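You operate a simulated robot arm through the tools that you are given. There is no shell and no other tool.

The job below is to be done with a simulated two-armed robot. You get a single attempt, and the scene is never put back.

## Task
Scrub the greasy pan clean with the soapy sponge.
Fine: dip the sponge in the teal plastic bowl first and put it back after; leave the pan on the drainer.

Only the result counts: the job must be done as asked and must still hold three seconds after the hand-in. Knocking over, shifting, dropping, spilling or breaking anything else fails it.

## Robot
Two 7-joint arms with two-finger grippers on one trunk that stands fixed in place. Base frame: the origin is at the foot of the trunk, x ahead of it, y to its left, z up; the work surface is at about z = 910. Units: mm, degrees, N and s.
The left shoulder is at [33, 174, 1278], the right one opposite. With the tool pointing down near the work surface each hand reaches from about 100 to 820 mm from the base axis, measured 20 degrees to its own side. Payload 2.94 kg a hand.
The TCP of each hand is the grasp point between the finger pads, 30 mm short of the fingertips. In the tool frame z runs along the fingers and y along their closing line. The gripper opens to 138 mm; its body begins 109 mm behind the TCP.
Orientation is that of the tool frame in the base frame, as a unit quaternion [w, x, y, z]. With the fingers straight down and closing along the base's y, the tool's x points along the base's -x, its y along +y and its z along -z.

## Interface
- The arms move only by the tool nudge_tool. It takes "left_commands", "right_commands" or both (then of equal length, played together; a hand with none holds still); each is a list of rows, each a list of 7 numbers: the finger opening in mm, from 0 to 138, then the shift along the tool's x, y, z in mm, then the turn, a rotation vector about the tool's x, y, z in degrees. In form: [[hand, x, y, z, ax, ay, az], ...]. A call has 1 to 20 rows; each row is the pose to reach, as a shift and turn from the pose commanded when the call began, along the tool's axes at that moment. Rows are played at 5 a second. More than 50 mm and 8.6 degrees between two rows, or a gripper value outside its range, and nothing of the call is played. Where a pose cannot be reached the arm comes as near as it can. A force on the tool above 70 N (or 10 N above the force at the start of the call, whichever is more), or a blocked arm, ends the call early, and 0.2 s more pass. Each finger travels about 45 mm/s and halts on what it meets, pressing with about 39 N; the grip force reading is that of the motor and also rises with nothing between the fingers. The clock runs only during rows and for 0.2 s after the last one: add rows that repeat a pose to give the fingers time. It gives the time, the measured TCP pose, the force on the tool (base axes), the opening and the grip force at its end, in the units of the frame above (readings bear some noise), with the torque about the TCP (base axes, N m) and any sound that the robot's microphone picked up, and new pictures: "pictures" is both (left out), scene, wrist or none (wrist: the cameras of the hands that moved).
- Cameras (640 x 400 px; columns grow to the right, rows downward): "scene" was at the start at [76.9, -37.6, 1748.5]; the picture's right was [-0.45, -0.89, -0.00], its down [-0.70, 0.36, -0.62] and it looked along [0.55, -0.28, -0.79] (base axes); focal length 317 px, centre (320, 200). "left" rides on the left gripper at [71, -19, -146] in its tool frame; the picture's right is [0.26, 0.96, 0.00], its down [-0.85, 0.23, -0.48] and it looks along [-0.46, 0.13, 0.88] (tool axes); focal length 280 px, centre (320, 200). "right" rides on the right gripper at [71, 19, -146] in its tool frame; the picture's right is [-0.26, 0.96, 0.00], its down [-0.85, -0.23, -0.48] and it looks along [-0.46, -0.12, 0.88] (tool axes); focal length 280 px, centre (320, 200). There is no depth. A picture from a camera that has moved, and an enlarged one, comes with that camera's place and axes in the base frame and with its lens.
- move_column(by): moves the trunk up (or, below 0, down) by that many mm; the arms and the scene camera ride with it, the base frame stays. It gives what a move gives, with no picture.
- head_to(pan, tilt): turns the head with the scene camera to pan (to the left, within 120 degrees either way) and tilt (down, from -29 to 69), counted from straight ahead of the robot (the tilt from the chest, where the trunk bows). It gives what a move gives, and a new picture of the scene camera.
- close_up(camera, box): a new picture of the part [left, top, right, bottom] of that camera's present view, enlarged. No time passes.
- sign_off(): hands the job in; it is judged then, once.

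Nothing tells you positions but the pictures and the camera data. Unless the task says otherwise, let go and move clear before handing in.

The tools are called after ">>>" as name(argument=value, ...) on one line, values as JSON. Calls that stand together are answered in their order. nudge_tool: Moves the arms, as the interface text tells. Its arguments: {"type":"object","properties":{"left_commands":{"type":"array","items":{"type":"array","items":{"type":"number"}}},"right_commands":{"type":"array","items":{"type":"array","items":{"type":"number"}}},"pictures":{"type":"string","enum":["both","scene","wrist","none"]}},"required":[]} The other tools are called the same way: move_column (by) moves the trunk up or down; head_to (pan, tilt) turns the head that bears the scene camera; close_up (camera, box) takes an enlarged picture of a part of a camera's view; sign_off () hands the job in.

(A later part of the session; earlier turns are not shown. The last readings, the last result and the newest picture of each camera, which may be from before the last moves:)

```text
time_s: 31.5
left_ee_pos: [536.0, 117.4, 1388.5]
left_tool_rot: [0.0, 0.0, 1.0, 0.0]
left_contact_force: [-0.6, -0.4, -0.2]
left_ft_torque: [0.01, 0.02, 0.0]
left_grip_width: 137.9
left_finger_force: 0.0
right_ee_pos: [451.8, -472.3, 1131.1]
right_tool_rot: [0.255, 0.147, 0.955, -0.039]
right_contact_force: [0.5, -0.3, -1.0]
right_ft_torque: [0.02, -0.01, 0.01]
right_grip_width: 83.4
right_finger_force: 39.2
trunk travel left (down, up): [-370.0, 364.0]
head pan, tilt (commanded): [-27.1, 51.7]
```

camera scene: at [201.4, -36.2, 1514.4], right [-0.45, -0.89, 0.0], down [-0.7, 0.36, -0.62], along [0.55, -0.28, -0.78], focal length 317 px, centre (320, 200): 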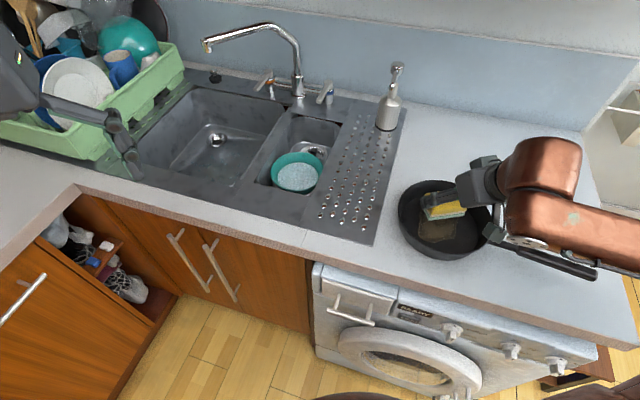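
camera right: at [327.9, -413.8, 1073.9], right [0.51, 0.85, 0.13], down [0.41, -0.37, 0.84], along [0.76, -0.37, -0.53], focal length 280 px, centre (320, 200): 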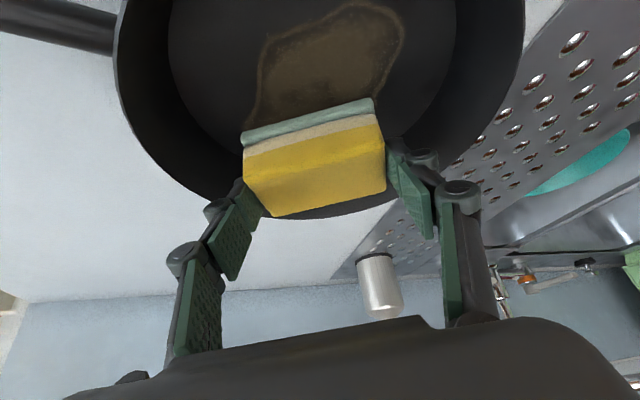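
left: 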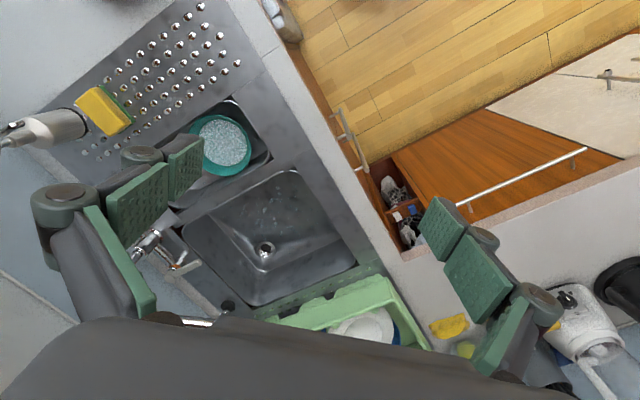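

>>> nudge_tool(right_commands=[[60, 16.4, 1.1, 21.7, 0, 0, 0], [60, 32.7, 2.1, 43.5, 0, 0, 0], [60, 49.1, 3.2, 65.2, 0, 0, 0], [60, 65.4, 4.2, 86.9, 0, 0, 0], [60, 81.8, 5.3, 108.7, 0, 0, 0], [60, 98.1, 6.3, 130.4, 0, 0, 0], [60, 98.1, 6.3, 130.4, 0, 0, 0]])

>>> close_up(camera="scene", box=[380, 170, 560, 310])

```text
time_s: 33.1
left_ee_pos: [535.0, 115.7, 1389.0]
left_tool_rot: [0.001, 0.0, 1.0, 0.0]
left_contact_force: [0.5, -0.9, -0.4]
left_ft_torque: [0.06, 0.0, 0.02]
left_grip_width: 137.8
left_finger_force: 0.0
right_ee_pos: [436.3, -463.7, 969.7]
right_tool_rot: [0.255, 0.147, 0.955, -0.039]
right_contact_force: [-1.3, -0.3, -0.5]
right_ft_torque: [0.03, 0.0, -0.02]
right_grip_width: 83.4
right_finger_force: 38.8
right hand out of reach, approached as far as the arm can: row 5
trunk travel left (down, up): [-370.0, 364.0]
head pan, tilt (commanded): [-27.1, 51.7]
camera scene: at [106.8, -38.9, 1668.4], right [-0.45, -0.89, 0.0], down [-0.7, 0.36, -0.62], along [0.55, -0.28, -0.79], focal length 317 px, centre (320, 200)
camera right: at [314.6, -403.8, 1060.5], right [0.51, 0.85, 0.13], down [0.41, -0.37, 0.84], along [0.76, -0.37, -0.53], focal length 280 px, centre (320, 200)
```

scene: 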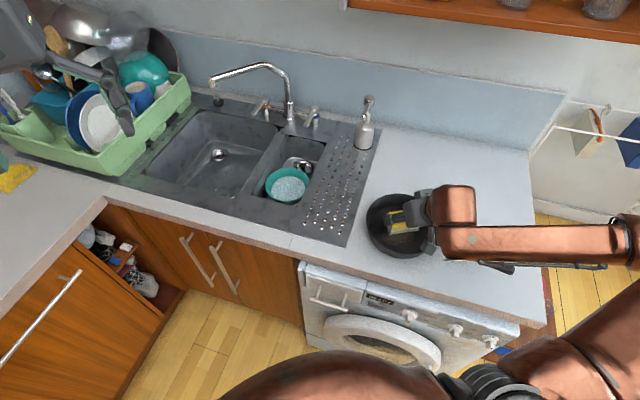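
right: 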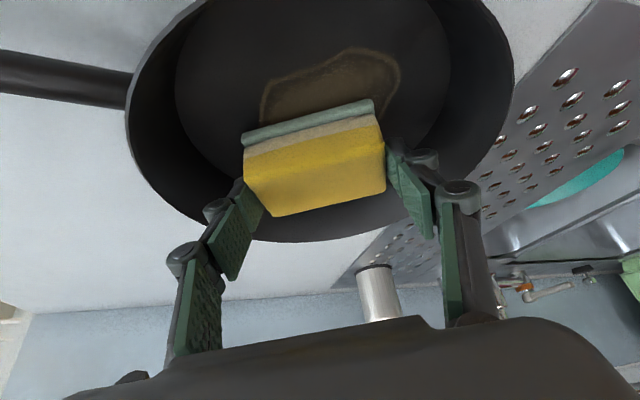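

```text
2.86 times, centred on (470, 240) of scene
camera zoom: at [106.8, -38.9, 1668.4], right [-0.45, -0.89, 0.0], down [-0.7, 0.36, -0.62], along [0.55, -0.28, -0.79], focal length 906 px, centre (-109, 86)
```

zoom: 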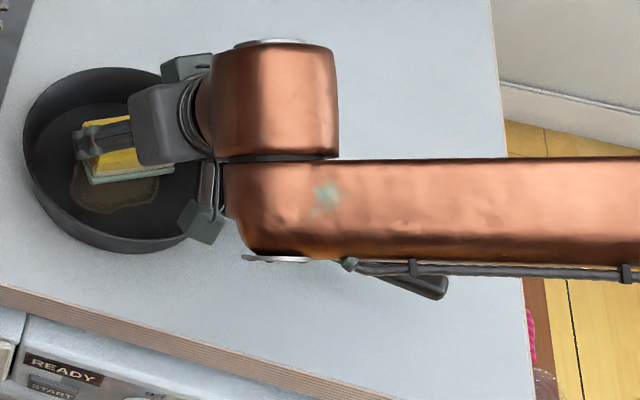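

The sponge now hovers about 10 mm above the pan floor. I'll rehearse the scrub motion in the air first, to check every stroke is reachable.

>>> nudge_tool(right_commands=[[60, 0, 22, 0, 0, 0, 0], [60, 0, 0, 0, 0, 0, 0], [60, 0, -22, 0, 0, 0, 0], [60, 21.7, -15, -12.5, 0, 0, 0], [60, 21.7, 15, -12.5, 0, 0, 0], [60, 0, 0, 0, 0, 0, 0], [60, -28, 15, 16.2, 0, 0, 0], [60, -28, -15, 16.2, 0, 0, 0], [60, 0, 0, 0, 0, 0, 0], [60, 0, 0, 0, 0, 0, 0]], pictures="wrist")

```text
time_s: 35.3
left_ee_pos: [535.4, 117.5, 1388.4]
left_tool_rot: [0.0, -0.001, 1.0, 0.0]
left_contact_force: [0.2, 0.4, 1.1]
left_ft_torque: [0.06, -0.02, 0.02]
left_grip_width: 138.1
left_finger_force: 0.0
right_ee_pos: [435.2, -462.2, 968.6]
right_tool_rot: [0.255, 0.145, 0.955, -0.038]
right_contact_force: [-0.1, 0.4, -0.6]
right_ft_torque: [-0.02, 0.03, 0.03]
right_grip_width: 83.3
right_finger_force: 39.1
right hand out of reach, approached as far as the arm can: row 1, 4, 5, 9
trunk travel left (down, up): [-370.0, 364.0]
head pan, tilt (commanded): [-27.1, 51.7]
camera right: at [314.4, -402.8, 1060.2], right [0.51, 0.85, 0.13], down [0.41, -0.37, 0.84], along [0.76, -0.37, -0.53], focal length 280 px, centre (320, 200)
```

right: 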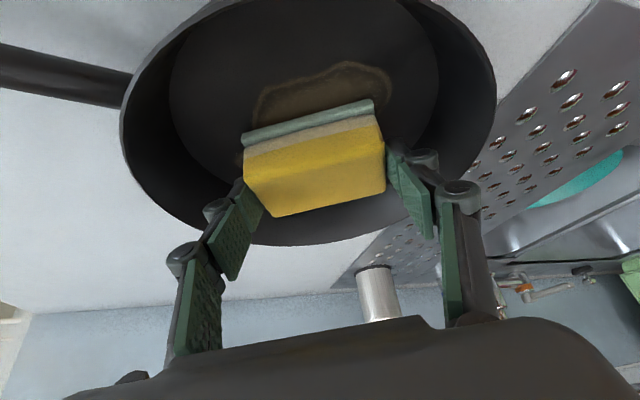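

Strokes toward the robot are out of reach because the arm is too folded. I'll lift clear of the rim and yaw the hand so the wrist sits further from the shoulder.

>>> nudge_tool(right_commands=[[60, -10, 0, -17.3, 0, 0, 0], [60, -20, 0, -34.6, 0, 0, 0], [60, -20, 0, -34.6, -3.96, 0, -6.85], [60, -20, 0, -34.6, -7.92, 0, -13.7], [60, -20, 0, -34.6, -11.9, 0, -20.55], [60, -20, 0, -34.6, -15.8, 0, -27.4], [60, -20, 0, -34.6, -19.8, 0, -34.25], [60, -20, 0, -34.6, -23.75, 0, -41.1], [60, -20, 0, -34.6, -23.75, 0, -41.1]])

```text
time_s: 37.3
left_ee_pos: [534.3, 118.6, 1388.6]
left_tool_rot: [0.0, 0.0, 1.0, 0.0]
left_contact_force: [-0.2, -0.5, 0.0]
left_ft_torque: [0.02, -0.02, -0.02]
left_grip_width: 137.9
left_finger_force: 0.1
right_ee_pos: [433.4, -461.2, 1010.4]
right_tool_rot: [0.25, -0.252, 0.933, 0.068]
right_contact_force: [0.0, 0.0, -0.6]
right_ft_torque: [0.03, 0.06, -0.01]
right_grip_width: 83.5
right_finger_force: 38.8
right hand out of reach, approached as far as the arm can: row 1, 2
trunk travel left (down, up): [-370.0, 364.0]
head pan, tilt (commanded): [-27.1, 51.7]
camera scene: at [106.4, -36.8, 1668.5], right [-0.45, -0.89, 0.0], down [-0.7, 0.36, -0.62], along [0.55, -0.28, -0.79], focal length 317 px, centre (320, 200)
camera right: at [308.6, -510.6, 1100.9], right [-0.29, 0.95, 0.13], down [0.55, 0.05, 0.84], along [0.79, 0.31, -0.53], focal length 280 px, centre (320, 200)
```

scene: 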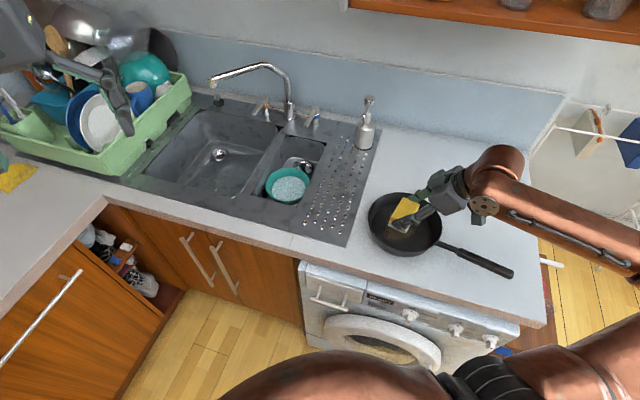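
right: 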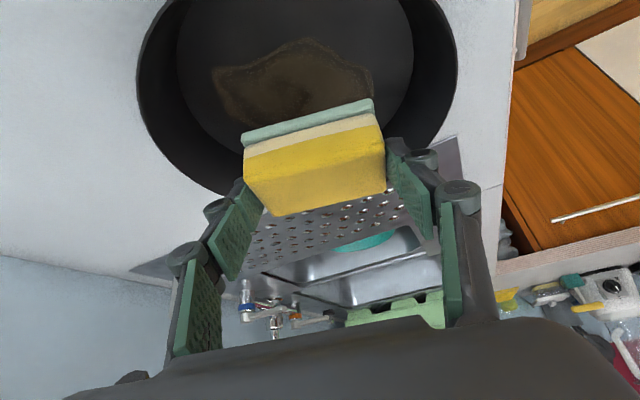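

The arm looks much more relaxed here. I'll lower to just above the pan floor again and rehearse the strokes in the air.

>>> nudge_tool(right_commands=[[60, 11.4, -2, 18, 0, 0, 0], [60, 22.8, -4, 35.9, 0, 0, 0], [60, 22.8, 14, 35.9, 0, 0, 0], [60, 22.8, -22, 35.9, 0, 0, 0], [60, 44.5, -14, 23.4, 0, 0, 0], [60, 44.5, 11, 23.4, 0, 0, 0], [60, 22.8, -4, 35.9, 0, 0, 0], [60, -1.4, 6, 49.9, 0, 0, 0], [60, -1.4, -19, 49.9, 0, 0, 0], [60, 22.8, -4, 35.9, 0, 0, 0], [60, 22.8, -4, 35.9, 0, 0, 0]])

>>> close_up(camera="scene", box=[350, 170, 500, 280])

>>> close_up(camera="right", box=[120, 0, 520, 250])

```text
time_s: 39.7
left_ee_pos: [538.2, 118.6, 1388.8]
left_tool_rot: [-0.001, -0.001, 1.0, 0.0]
left_contact_force: [0.1, -0.7, 0.0]
left_ft_torque: [0.0, 0.05, 0.01]
left_grip_width: 138.0
left_finger_force: 0.1
right_ee_pos: [435.4, -465.4, 967.7]
right_tool_rot: [0.25, -0.25, 0.933, 0.067]
right_contact_force: [-0.6, 0.4, -0.1]
right_ft_torque: [0.03, 0.04, 0.03]
right_grip_width: 83.6
right_finger_force: 39.3
trunk travel left (down, up): [-370.0, 364.0]
head pan, tilt (commanded): [-27.1, 51.7]
camera scene: at [108.6, -37.2, 1668.2], right [-0.45, -0.89, 0.0], down [-0.7, 0.36, -0.62], along [0.55, -0.28, -0.79], focal length 317 px, centre (320, 200)
camera right: at [310.2, -515.0, 1058.4], right [-0.29, 0.95, 0.13], down [0.55, 0.05, 0.84], along [0.79, 0.31, -0.53], focal length 280 px, centre (320, 200)
```

scene: 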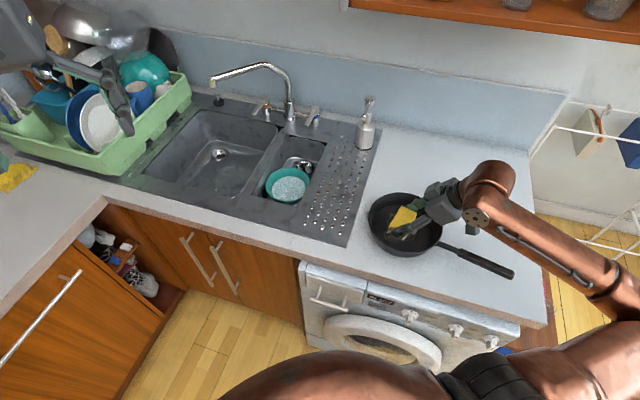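
right: 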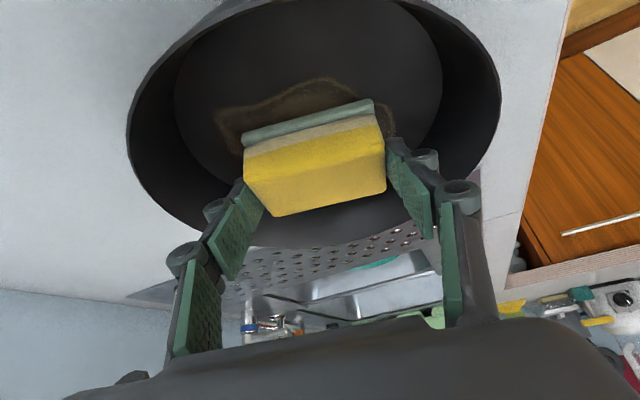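

```text
3.64 times, centred on (425, 225) of scene
camera zoom: at [108.6, -37.2, 1668.2], right [-0.45, -0.89, 0.0], down [-0.7, 0.36, -0.62], along [0.55, -0.28, -0.79], focal length 1153 px, centre (-62, 109)
```

zoom: 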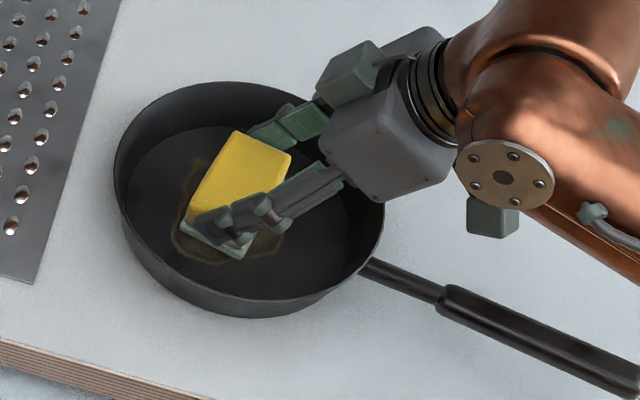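

```text
1.60 times, centred on (320, 125) of right
camera zoom: at [310.2, -515.0, 1058.4], right [-0.29, 0.95, 0.13], down [0.55, 0.05, 0.84], along [0.79, 0.31, -0.53], focal length 449 px, centre (320, 320)
```

zoom: 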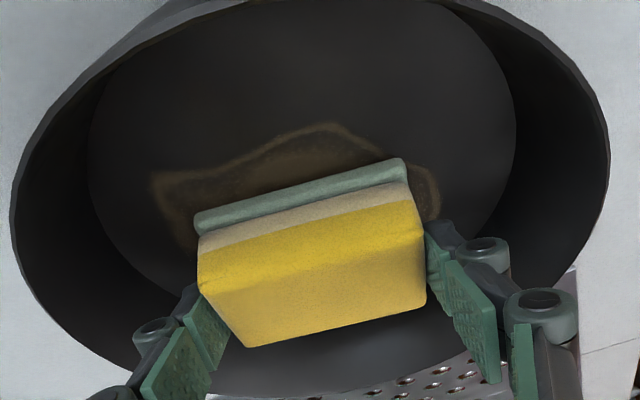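

All the rehearsed strokes are reachable now. I'll lower slowly until I feel the pan floor.

>>> nudge_tool(right_commands=[[60, 1, 0, 1.7, 0, 0, 0], [60, 2, 0, 3.5, 0, 0, 0], [60, 3, 0, 5.2, 0, 0, 0], [60, 3, 0, 5.2, 0, 0, 0]], pictures="none")

```text
time_s: 40.7
left_ee_pos: [534.6, 118.4, 1388.1]
left_tool_rot: [0.0, -0.001, 1.0, 0.0]
left_contact_force: [0.2, 0.2, 0.5]
left_ft_torque: [0.03, 0.01, 0.0]
left_grip_width: 137.9
left_finger_force: 0.0
right_ee_pos: [433.5, -465.0, 962.7]
right_tool_rot: [0.251, -0.25, 0.933, 0.067]
right_contact_force: [0.0, 0.1, 8.6]
right_ft_torque: [0.17, 0.04, 0.0]
right_grip_width: 83.4
right_finger_force: 38.9
trunk travel left (down, up): [-370.0, 364.0]
head pan, tilt (commanded): [-27.1, 51.7]
```

Contact at about 8.6 N. I'll start scrubbing the centre and near side of the patch with overlapping strokes.

>>> nudge_tool(right_commands=[[60, 0.3, 0, 0.4, 0, 0, 0], [60, 0.3, 18, 0.4, 0, 0, 0], [60, 0.3, 0, 0.4, 0, 0, 0], [60, 0.3, -18, 0.4, 0, 0, 0], [60, 7.2, -18, -3.6, 0, 0, 0], [60, 7.2, 0, -3.6, 0, 0, 0], [60, 7.2, 18, -3.6, 0, 0, 0], [60, 14.2, 18, -7.6, 0, 0, 0], [60, 14.2, 0, -7.6, 0, 0, 0], [60, 14.2, -18, -7.6, 0, 0, 0], [60, 22, -14, -12.1, 0, 0, 0], [60, 22, 0, -12.1, 0, 0, 0], [60, 22, 14, -12.1, 0, 0, 0], [60, 14.2, 14, -7.6, 0, 0, 0], [60, 7.2, 7, -3.6, 0, 0, 0], [60, 0.3, 0, 0.4, 0, 0, 0], [60, 0.3, 0, 0.4, 0, 0, 0]])

>>> close_up(camera="scene", box=[350, 170, 500, 280])

>>> close_up(camera="right", box=[120, 0, 520, 250])

```text
time_s: 44.3
left_ee_pos: [534.5, 120.0, 1388.3]
left_tool_rot: [0.001, 0.0, 1.0, -0.002]
left_contact_force: [-0.2, 0.6, 0.5]
left_ft_torque: [-0.03, 0.0, -0.03]
left_grip_width: 138.1
left_finger_force: 0.1
right_ee_pos: [432.9, -462.1, 963.0]
right_tool_rot: [0.251, -0.251, 0.933, 0.068]
right_contact_force: [-7.8, 5.2, 19.9]
right_ft_torque: [0.23, 0.03, 0.08]
right_grip_width: 83.5
right_finger_force: 38.9
trunk travel left (down, up): [-370.0, 364.0]
head pan, tilt (commanded): [-27.1, 51.7]
camera scene: at [104.1, -34.6, 1668.6], right [-0.45, -0.89, 0.0], down [-0.7, 0.36, -0.62], along [0.55, -0.28, -0.78], focal length 317 px, centre (320, 200)
camera right: at [307.5, -512.6, 1053.1], right [-0.29, 0.95, 0.13], down [0.55, 0.05, 0.84], along [0.79, 0.31, -0.53], focal length 280 px, centre (320, 200)
```

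scene: 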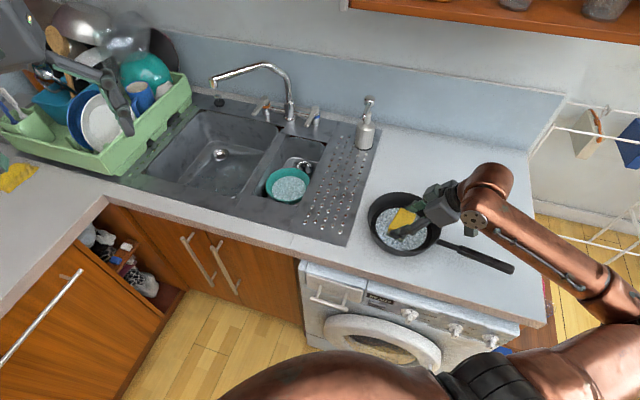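
right: 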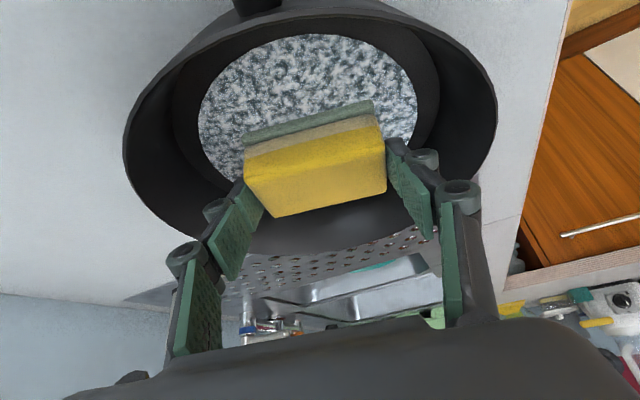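

```text
3.64 times, centred on (425, 225) of scene
camera zoom: at [104.1, -34.6, 1668.6], right [-0.45, -0.89, 0.0], down [-0.7, 0.36, -0.62], along [0.55, -0.28, -0.78], focal length 1153 px, centre (-62, 109)
```

zoom: 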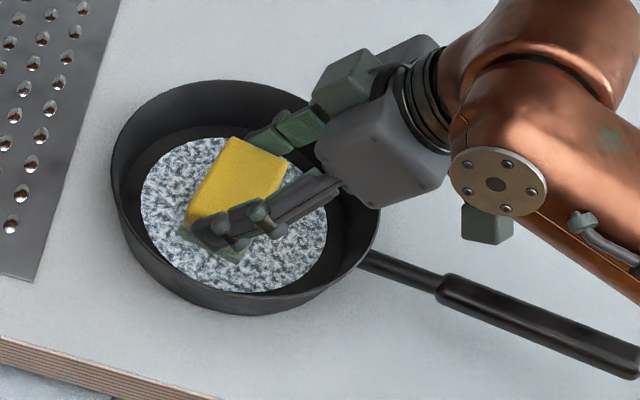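

```text
1.60 times, centred on (320, 125) of right
camera zoom: at [307.5, -512.6, 1053.1], right [-0.29, 0.95, 0.13], down [0.55, 0.05, 0.84], along [0.79, 0.31, -0.53], focal length 449 px, centre (320, 320)
```

zoom: 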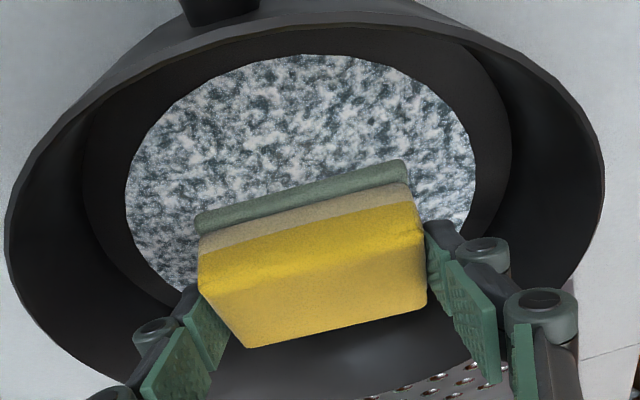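

Suds have spread over the pan floor where I scrubbed. I'll continue over the far side of the patch.

>>> nudge_tool(right_commands=[[60, -6.9, 15, 4, 0, 0, 0], [60, -6.9, 0, 4, 0, 0, 0], [60, -6.9, -15, 4, 0, 0, 0], [60, -13.9, -15, 8, 0, 0, 0], [60, -13.9, 0, 8, 0, 0, 0], [60, -13.9, 15, 8, 0, 0, 0], [60, -20.8, 15, 12, 0, 0, 0], [60, -20.8, 0, 12, 0, 0, 0], [60, -20.8, -15, 12, 0, 0, 0], [60, -26, -10, 15, 0, 0, 0], [60, -26, 0, 15, 0, 0, 0], [60, -26, 10, 15, 0, 0, 0], [60, -13.9, 10, 8, 0, 0, 0], [60, -6.9, 15, 4, 0, 0, 0], [60, 0, 0, 0, 0, 0, 0], [60, 0, -18, 0, 0, 0, 0], [60, 6.9, -9, -4, 0, 0, 0], [60, 0, 0, 0, 0, 0, 0]])

>>> close_up(camera="scene", box=[350, 170, 500, 280])

>>> close_up(camera="right", box=[120, 0, 520, 250])

```text
time_s: 48.1
left_ee_pos: [534.6, 117.0, 1389.6]
left_tool_rot: [0.0, 0.0, 1.0, 0.0]
left_contact_force: [0.3, 0.3, -0.1]
left_ft_torque: [-0.04, 0.03, 0.01]
left_grip_width: 137.6
left_finger_force: 0.0
right_ee_pos: [432.6, -467.9, 961.3]
right_tool_rot: [0.25, -0.249, 0.933, 0.065]
right_contact_force: [-5.2, -9.7, 20.2]
right_ft_torque: [-0.02, 0.03, 0.02]
right_grip_width: 83.5
right_finger_force: 39.2
trunk travel left (down, up): [-370.0, 364.0]
head pan, tilt (commanded): [-27.1, 51.7]
camera scene: at [104.9, -36.8, 1668.7], right [-0.46, -0.89, 0.0], down [-0.7, 0.36, -0.62], along [0.55, -0.28, -0.78], focal length 317 px, centre (320, 200)
camera right: at [307.5, -515.6, 1053.0], right [-0.28, 0.95, 0.13], down [0.55, 0.05, 0.84], along [0.79, 0.31, -0.53], focal length 280 px, centre (320, 200)
```

scene: 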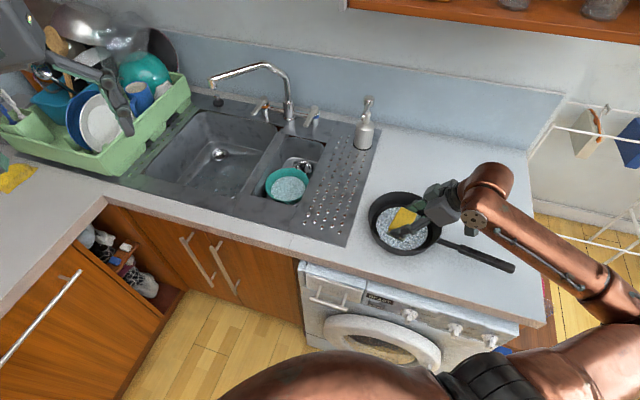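
right: 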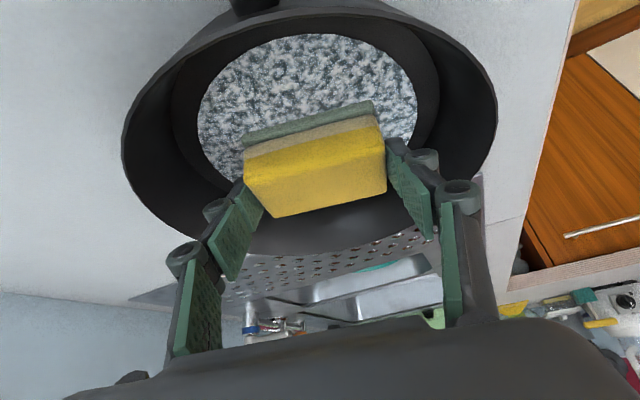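

```text
3.64 times, centred on (425, 225) of scene
camera zoom: at [104.9, -36.8, 1668.7], right [-0.46, -0.89, 0.0], down [-0.7, 0.36, -0.62], along [0.55, -0.28, -0.78], focal length 1153 px, centre (-62, 109)
```

zoom: 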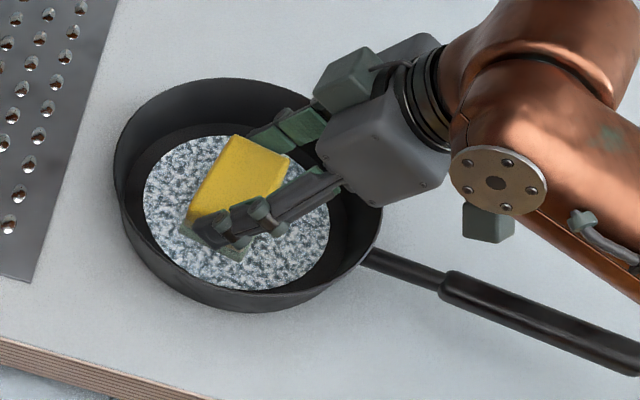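

```text
1.60 times, centred on (320, 125) of right
camera zoom: at [307.5, -515.6, 1053.0], right [-0.28, 0.95, 0.13], down [0.55, 0.05, 0.84], along [0.79, 0.31, -0.53], focal length 449 px, centre (320, 320)
```

zoom: 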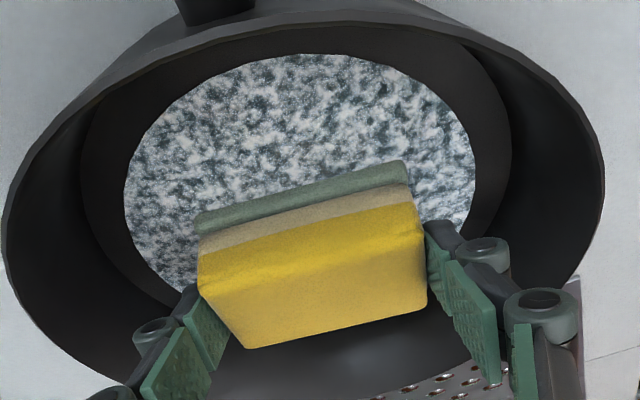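

I want to be sure the sponge is rubbing across the pan and not dragging it along. I'll hold at one stroke end and then the other, and compare the pan's position.

>>> nudge_tool(right_commands=[[60, 0, 9, 0, 0, 0, 0], [60, 0, 18, 0, 0, 0, 0]], pictures="none")

>>> close_up(camera="scene", box=[350, 170, 500, 280])

>>> nudge_tool(right_commands=[[60, 0, -18, 0, 0, 0, 0], [60, 0, -36, 0, 0, 0, 0]], pictures="none")

>>> close_up(camera="scene", box=[350, 170, 500, 280])

```text
time_s: 48.7
left_ee_pos: [535.1, 118.6, 1389.8]
left_tool_rot: [0.001, -0.001, 1.0, 0.0]
left_contact_force: [0.6, -0.7, -0.7]
left_ft_torque: [-0.01, 0.0, 0.03]
left_grip_width: 138.0
left_finger_force: 0.0
right_ee_pos: [425.4, -450.1, 962.4]
right_tool_rot: [0.25, -0.251, 0.933, 0.067]
right_contact_force: [2.9, -5.2, 15.7]
right_ft_torque: [-0.14, -0.4, -0.03]
right_grip_width: 83.5
right_finger_force: 39.0
trunk travel left (down, up): [-370.0, 364.0]
head pan, tilt (commanded): [-27.1, 51.7]
```

```text
3.64 times, centred on (425, 225) of scene
camera zoom: at [106.2, -36.7, 1668.5], right [-0.45, -0.89, 0.0], down [-0.7, 0.36, -0.62], along [0.55, -0.28, -0.79], focal length 1153 px, centre (-62, 109)
```

zoom: 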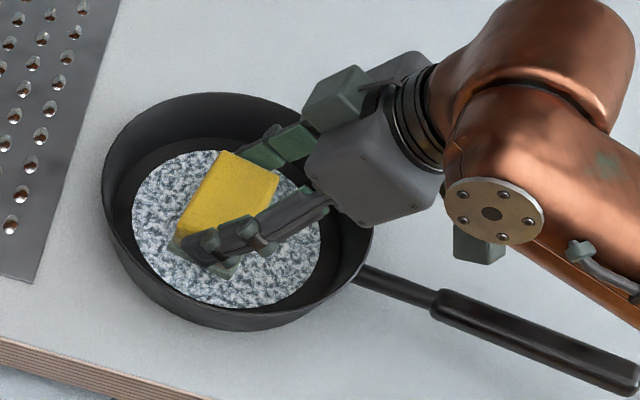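

```text
time_s: 49.3
left_ee_pos: [535.5, 120.2, 1390.3]
left_tool_rot: [0.0, 0.0, 1.0, 0.0]
left_contact_force: [-0.1, -1.0, 0.6]
left_ft_torque: [0.0, -0.02, 0.0]
left_grip_width: 138.0
left_finger_force: 0.1
right_ee_pos: [442.2, -480.4, 962.0]
right_tool_rot: [0.251, -0.251, 0.933, 0.067]
right_contact_force: [-1.2, 4.7, 10.5]
right_ft_torque: [0.26, -0.14, 0.01]
right_grip_width: 83.5
right_finger_force: 39.1
trunk travel left (down, up): [-370.0, 364.0]
head pan, tilt (commanded): [-27.1, 51.7]
```

```text
3.64 times, centred on (425, 225) of scene
camera zoom: at [105.5, -35.3, 1668.5], right [-0.45, -0.89, 0.0], down [-0.7, 0.36, -0.62], along [0.55, -0.28, -0.78], focal length 1153 px, centre (-62, 109)
```

zoom: 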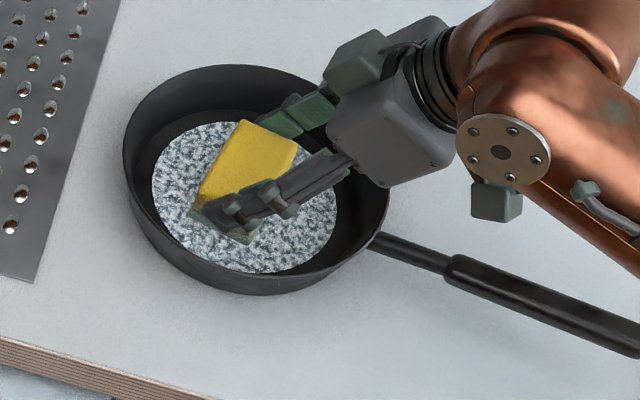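

The pan does slide along with the sponge at this pressure. I'll lift slightly to see how clean the floor is and where the pan ended up.

>>> nudge_tool(right_commands=[[60, -5, 0, -8.7, 0, 0, 0], [60, -15, 0, -26, 0, 0, 0], [60, -35, 0, -60.6, 0, 0, 0], [60, -35, 0, -60.6, 0, 0, 0]])

>>> close_up(camera="scene", box=[350, 170, 500, 280])

>>> close_up(camera="right", box=[120, 0, 520, 250])

```text
time_s: 50.3
left_ee_pos: [536.2, 117.5, 1388.2]
left_tool_rot: [0.0, -0.001, 1.0, 0.0]
left_contact_force: [1.0, -0.6, -1.4]
left_ft_torque: [0.0, 0.01, -0.02]
left_grip_width: 138.1
left_finger_force: 0.1
right_ee_pos: [443.3, -481.6, 1031.0]
right_tool_rot: [0.249, -0.251, 0.933, 0.068]
right_contact_force: [0.5, -0.7, -1.2]
right_ft_torque: [-0.01, 0.0, 0.02]
right_grip_width: 83.5
right_finger_force: 39.2
trunk travel left (down, up): [-370.0, 364.0]
head pan, tilt (commanded): [-27.1, 51.7]
camera scene: at [106.6, -37.3, 1668.4], right [-0.45, -0.89, 0.0], down [-0.7, 0.36, -0.62], along [0.55, -0.28, -0.79], focal length 317 px, centre (320, 200)
camera right: at [318.6, -530.7, 1122.2], right [-0.29, 0.95, 0.13], down [0.55, 0.05, 0.84], along [0.79, 0.31, -0.53], focal length 280 px, centre (320, 200)
```

scene: 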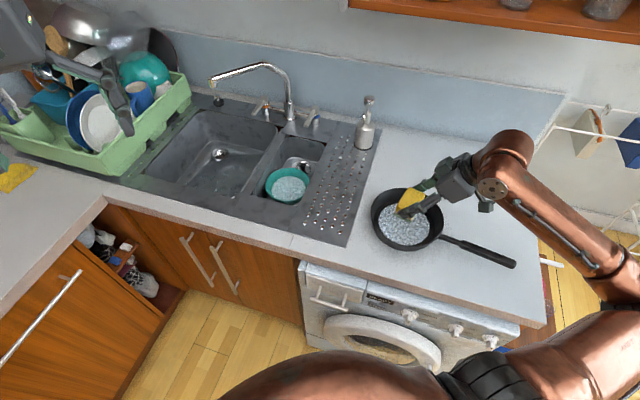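
right: 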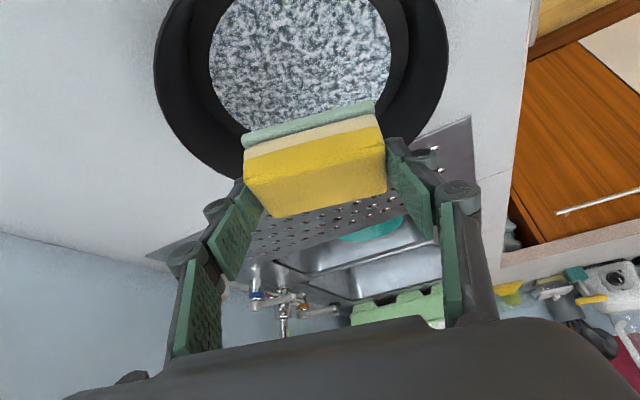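

```text
3.64 times, centred on (425, 225) of scene
camera zoom: at [106.6, -37.3, 1668.4], right [-0.45, -0.89, 0.0], down [-0.7, 0.36, -0.62], along [0.55, -0.28, -0.79], focal length 1153 px, centre (-62, 109)
```

zoom: 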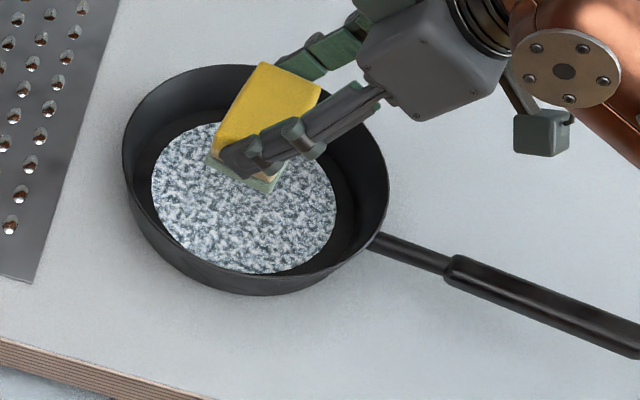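

```text
1.60 times, centred on (320, 125) of right
camera zoom: at [318.6, -530.7, 1122.2], right [-0.29, 0.95, 0.13], down [0.55, 0.05, 0.84], along [0.79, 0.31, -0.53], focal length 449 px, centre (320, 320)
```

zoom: 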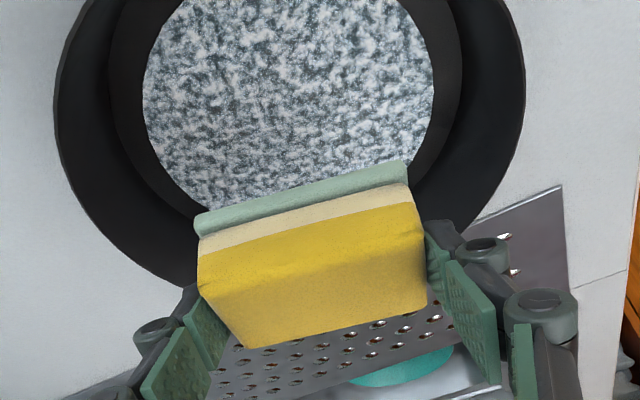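

>>> close_up(camera="scene", box=[380, 195, 440, 250])

>>> close_up(camera="right", box=[200, 0, 400, 125])

```text
7.27 times, centred on (410, 222) of scene
camera zoom: at [106.6, -37.3, 1668.4], right [-0.45, -0.89, 0.0], down [-0.7, 0.36, -0.62], along [0.55, -0.28, -0.79], focal length 2306 px, centre (-334, 36)
```

zoom: 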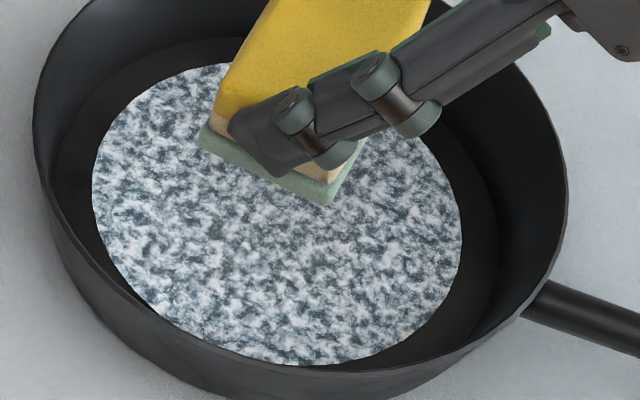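

```text
3.20 times, centred on (300, 62) of right
camera zoom: at [318.6, -530.7, 1122.2], right [-0.29, 0.95, 0.13], down [0.55, 0.05, 0.84], along [0.79, 0.31, -0.53], focal length 897 px, centre (384, 640)
```

zoom: 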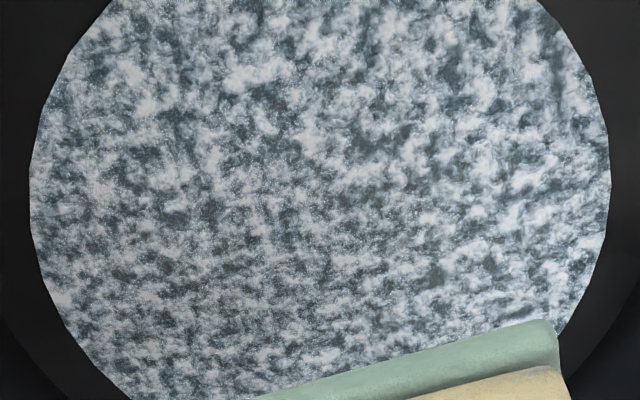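

The foam hides the floor, so I can't rule out grease underneath. I'll scrub again with a lighter touch so the sponge slips across the pan, starting by finding a gentle contact.

>>> nudge_tool(right_commands=[[60, 12, 0, 20.8, 0, 0, 0], [60, 24, 0, 41.6, 0, 0, 0], [60, 33.5, 0, 58, 0, 0, 0], [60, 34.3, 0, 59.4, 0, 0, 0], [60, 34.5, 0, 59.8, 0, 0, 0], [60, 34.5, 0, 59.8, 0, 0, 0]], pictures="none")

```text
time_s: 51.7
left_ee_pos: [534.7, 117.1, 1389.7]
left_tool_rot: [0.0, 0.0, 1.0, 0.0]
left_contact_force: [-0.1, -0.5, -0.3]
left_ft_torque: [-0.03, 0.02, -0.03]
left_grip_width: 138.1
left_finger_force: 0.1
right_ee_pos: [442.1, -481.4, 962.5]
right_tool_rot: [0.249, -0.25, 0.933, 0.069]
right_contact_force: [1.4, 0.2, -1.2]
right_ft_torque: [0.03, -0.04, -0.02]
right_grip_width: 83.5
right_finger_force: 39.3
trunk travel left (down, up): [-370.0, 364.0]
head pan, tilt (commanded): [-27.1, 51.7]
```

>>> nudge_tool(right_commands=[[60, 0.2, 0, 0.35, 0, 0, 0], [60, 0.25, 0, 0.43, 0, 0, 0], [60, 0.25, 0, 0.43, 0, 0, 0]], pictures="none")

```text
time_s: 52.5
left_ee_pos: [535.2, 117.8, 1388.6]
left_tool_rot: [0.001, 0.0, 1.0, 0.0]
left_contact_force: [-0.2, 0.8, -0.9]
left_ft_torque: [0.0, 0.01, 0.03]
left_grip_width: 137.9
left_finger_force: 0.1
right_ee_pos: [443.6, -482.1, 963.0]
right_tool_rot: [0.25, -0.25, 0.933, 0.067]
right_contact_force: [-1.2, -0.5, 1.9]
right_ft_torque: [-0.02, -0.02, 0.01]
right_grip_width: 83.6
right_finger_force: 39.1
trunk travel left (down, up): [-370.0, 364.0]
head pan, tilt (commanded): [-27.1, 51.7]
```

>>> nudge_tool(right_commands=[[60, 0.2, 0, 0.35, 0, 0, 0], [60, 0.2, 0, 0.35, 0, 0, 0]], pictures="none")

```text
time_s: 53.1
left_ee_pos: [536.0, 117.1, 1388.7]
left_tool_rot: [0.0, 0.0, 1.0, 0.0]
left_contact_force: [0.3, -0.8, -0.2]
left_ft_torque: [0.02, 0.0, 0.03]
left_grip_width: 137.8
left_finger_force: 0.0
right_ee_pos: [443.6, -480.7, 962.7]
right_tool_rot: [0.252, -0.25, 0.933, 0.068]
right_contact_force: [0.6, -0.9, 5.2]
right_ft_torque: [0.03, -0.07, -0.01]
right_grip_width: 83.4
right_finger_force: 39.2
trunk travel left (down, up): [-370.0, 364.0]
head pan, tilt (commanded): [-27.1, 51.7]
```

About 5 N of contact. Now I'll try a test stroke each way, with a picture at each end.

>>> nudge_tool(right_commands=[[60, 0, 7, 0, 0, 0, 0], [60, 0, 14, 0, 0, 0, 0], [60, 0, 21, 0, 0, 0, 0]], pictures="none")

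>>> close_up(camera="scene", box=[350, 170, 500, 280])

>>> nudge_tool(right_commands=[[60, 0, -10, 0, 0, 0, 0], [60, 0, -20, 0, 0, 0, 0], [60, 0, -30, 0, 0, 0, 0], [60, 0, -40, 0, 0, 0, 0]], pictures="none")

>>> close_up(camera="scene", box=[350, 170, 500, 280])

```text
time_s: 53.9
left_ee_pos: [534.8, 117.4, 1388.0]
left_tool_rot: [0.0, 0.001, 1.0, 0.0]
left_contact_force: [-0.4, -0.5, 0.4]
left_ft_torque: [0.0, 0.0, 0.0]
left_grip_width: 138.3
left_finger_force: 0.1
right_ee_pos: [432.2, -462.3, 961.8]
right_tool_rot: [0.251, -0.25, 0.933, 0.067]
right_contact_force: [2.0, -4.0, 8.6]
right_ft_torque: [-0.14, -0.19, -0.06]
right_grip_width: 83.3
right_finger_force: 38.9
trunk travel left (down, up): [-370.0, 364.0]
head pan, tilt (commanded): [-27.1, 51.7]
```

```text
3.64 times, centred on (425, 225) of scene
camera zoom: at [106.5, -36.9, 1668.5], right [-0.45, -0.89, 0.0], down [-0.7, 0.36, -0.62], along [0.55, -0.28, -0.79], focal length 1153 px, centre (-62, 109)
```

zoom: 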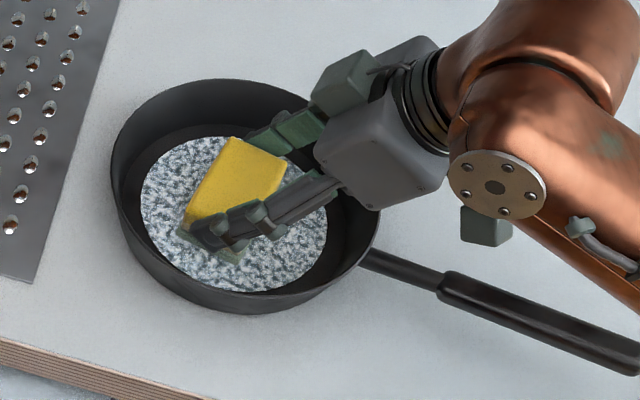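

```text
time_s: 54.9
left_ee_pos: [534.4, 119.1, 1388.3]
left_tool_rot: [-0.001, 0.0, 1.0, 0.0]
left_contact_force: [0.4, -1.2, -0.4]
left_ft_torque: [0.03, 0.02, 0.01]
left_grip_width: 138.1
left_finger_force: 0.0
right_ee_pos: [452.6, -497.0, 962.0]
right_tool_rot: [0.25, -0.25, 0.933, 0.067]
right_contact_force: [-1.0, 3.6, 9.1]
right_ft_torque: [0.24, -0.03, 0.04]
right_grip_width: 83.4
right_finger_force: 38.9
trunk travel left (down, up): [-370.0, 364.0]
head pan, tilt (commanded): [-27.1, 51.7]
```

```text
3.64 times, centred on (425, 225) of scene
camera zoom: at [105.7, -35.7, 1668.5], right [-0.45, -0.89, 0.0], down [-0.7, 0.36, -0.62], along [0.55, -0.28, -0.78], focal length 1153 px, centre (-62, 109)
```

zoom: 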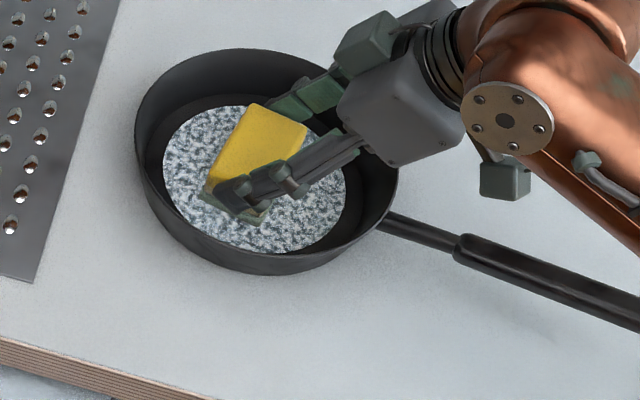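

Even at 5–9 N the pan sticks to the sponge, so I need the left hand to hold the pan by its rim. First I'll use that stickiness to drag the pan gently about 65 mm toward the left arm's reach, still on the counter.

>>> nudge_tool(right_commands=[[60, -2.7, 7.6, 1.6, 0, 0, 0], [60, -5.5, 15.3, 3.2, 0, 0, 0], [60, -8.2, 22.9, 4.7, 0, 0, 0], [60, -10.9, 30.6, 6.3, 0, 0, 0], [60, -13.6, 38.2, 7.9, 0, 0, 0], [60, -16.4, 45.8, 9.5, 0, 0, 0], [60, -19.1, 53.5, 11, 0, 0, 0], [60, -21.8, 61.1, 12.6, 0, 0, 0], [60, -21.8, 61.1, 12.6, 0, 0, 0]])

>>> close_up(camera="scene", box=[330, 170, 520, 300])

```text
time_s: 56.9
left_ee_pos: [535.2, 118.4, 1388.4]
left_tool_rot: [0.0, -0.001, 1.0, -0.001]
left_contact_force: [-0.1, 0.0, 0.3]
left_ft_torque: [-0.02, 0.01, -0.02]
left_grip_width: 138.0
left_finger_force: 0.1
right_ee_pos: [443.5, -433.2, 961.5]
right_tool_rot: [0.249, -0.25, 0.933, 0.067]
right_contact_force: [0.0, -5.6, 9.3]
right_ft_torque: [-0.1, -0.17, -0.04]
right_grip_width: 83.4
right_finger_force: 38.7
trunk travel left (down, up): [-370.0, 364.0]
head pan, tilt (commanded): [-27.1, 51.7]
camera scene: at [106.0, -37.2, 1668.5], right [-0.45, -0.89, 0.0], down [-0.7, 0.36, -0.62], along [0.55, -0.28, -0.79], focal length 317 px, centre (320, 200)
camera right: at [318.7, -481.8, 1052.6], right [-0.29, 0.95, 0.13], down [0.55, 0.05, 0.84], along [0.79, 0.31, -0.53], focal length 280 px, centre (320, 200)
```

scene: 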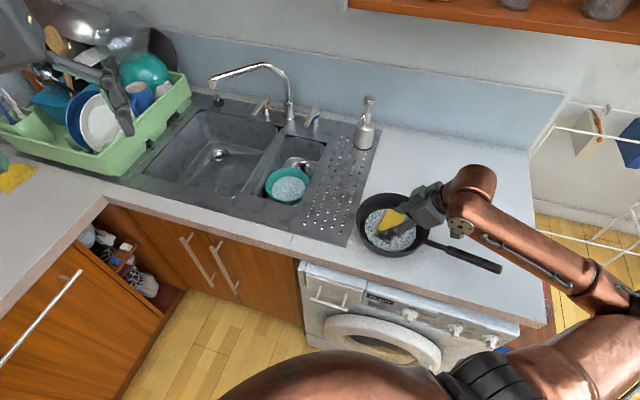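
right: 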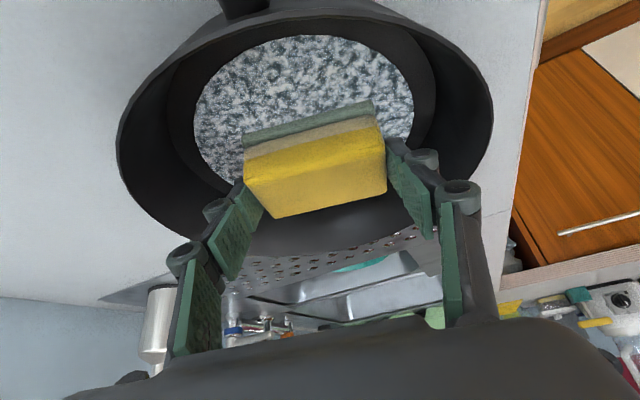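

```text
3.08 times, centred on (425, 235) of scene
camera zoom: at [106.0, -37.2, 1668.5], right [-0.45, -0.89, 0.0], down [-0.7, 0.36, -0.62], along [0.55, -0.28, -0.79], focal length 976 px, centre (-3, 92)
```

zoom: 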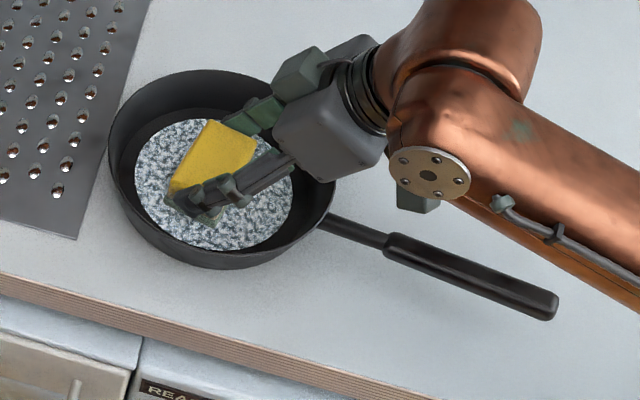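

The pan is now at about [449, -432], clear of the draining board. I'll bring the left hand over its left rim, with the closing line radial and tilted to match the wall slope, and check reach.

>>> nudge_tool(left_commands=[[50, 1.9, -33.2, 20.6, 1.25, 0.39, 2.48], [50, 3.8, -66.3, 41.2, 2.49, 0.78, 4.96], [50, 5.7, -99.5, 61.8, 3.74, 1.18, 7.44], [50, 7.6, -132.7, 82.4, 4.98, 1.57, 9.91], [50, 9.5, -165.8, 103, 6.23, 1.96, 12.39], [50, 11.4, -199, 123.6, 7.47, 2.35, 14.87], [50, 13.3, -232.1, 144.2, 8.72, 2.75, 17.35], [50, 15.3, -265.3, 164.9, 9.96, 3.14, 19.83], [50, 17.2, -298.5, 185.5, 11.2, 3.53, 22.31], [50, 19.1, -331.6, 206.1, 12.45, 3.92, 24.79], [50, 21, -364.8, 226.7, 13.7, 4.31, 27.26], [50, 22.9, -398, 247.3, 14.94, 4.71, 29.74], [50, 24.8, -431.1, 267.9, 16.19, 5.1, 32.22], [50, 26.7, -464.3, 288.5, 17.43, 5.49, 34.7], [50, 26.7, -464.3, 288.5, 17.43, 5.49, 34.7]])

>>> close_up(camera="left", box=[0, 0, 640, 400])

```text
time_s: 60.1
left_ee_pos: [509.6, -344.8, 1099.9]
left_tool_rot: [-0.047, 0.298, 0.942, -0.15]
left_contact_force: [-0.1, 0.8, 0.0]
left_ft_torque: [-0.01, -0.02, 0.02]
left_grip_width: 49.9
left_finger_force: 0.1
right_ee_pos: [444.0, -434.0, 962.3]
right_tool_rot: [0.25, -0.25, 0.933, 0.068]
right_contact_force: [-1.2, 0.3, 7.9]
right_ft_torque: [0.09, -0.05, -0.07]
right_grip_width: 83.4
right_finger_force: 39.2
trunk travel left (down, up): [-370.0, 364.0]
head pan, tilt (commanded): [-27.1, 51.7]
camera scene: at [106.3, -36.5, 1668.5], right [-0.45, -0.89, 0.0], down [-0.7, 0.36, -0.62], along [0.55, -0.28, -0.79], focal length 317 px, centre (320, 200)
camera left: at [465.9, -283.4, 1245.0], right [0.31, 0.9, -0.3], down [0.91, -0.19, 0.38], along [0.29, -0.39, -0.87], focal length 280 px, centre (320, 200)
```

scene: 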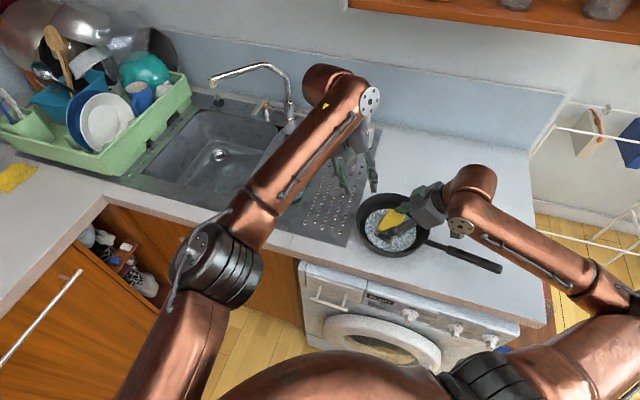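
left: 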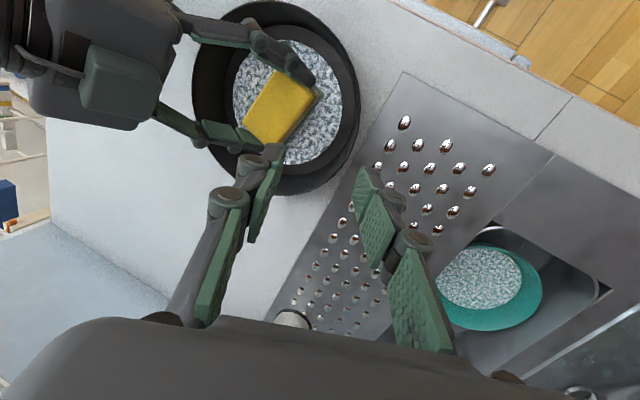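

```text
1.00 times, centred on (320, 200) of left (not enlarged: the box is as wide or as high as the picture)
camera zoom: at [465.9, -283.4, 1245.0], right [0.31, 0.9, -0.3], down [0.91, -0.19, 0.38], along [0.29, -0.39, -0.87], focal length 280 px, centre (320, 200)
```

zoom: 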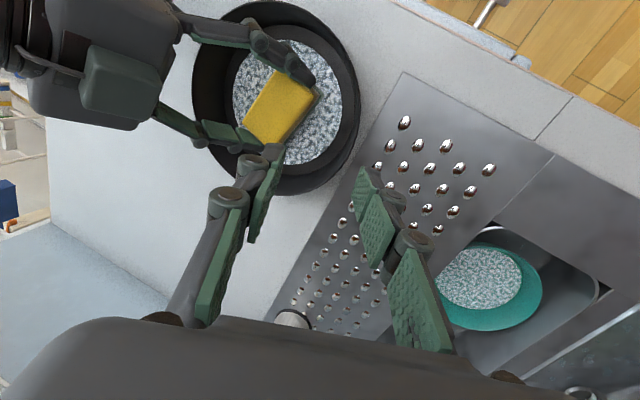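

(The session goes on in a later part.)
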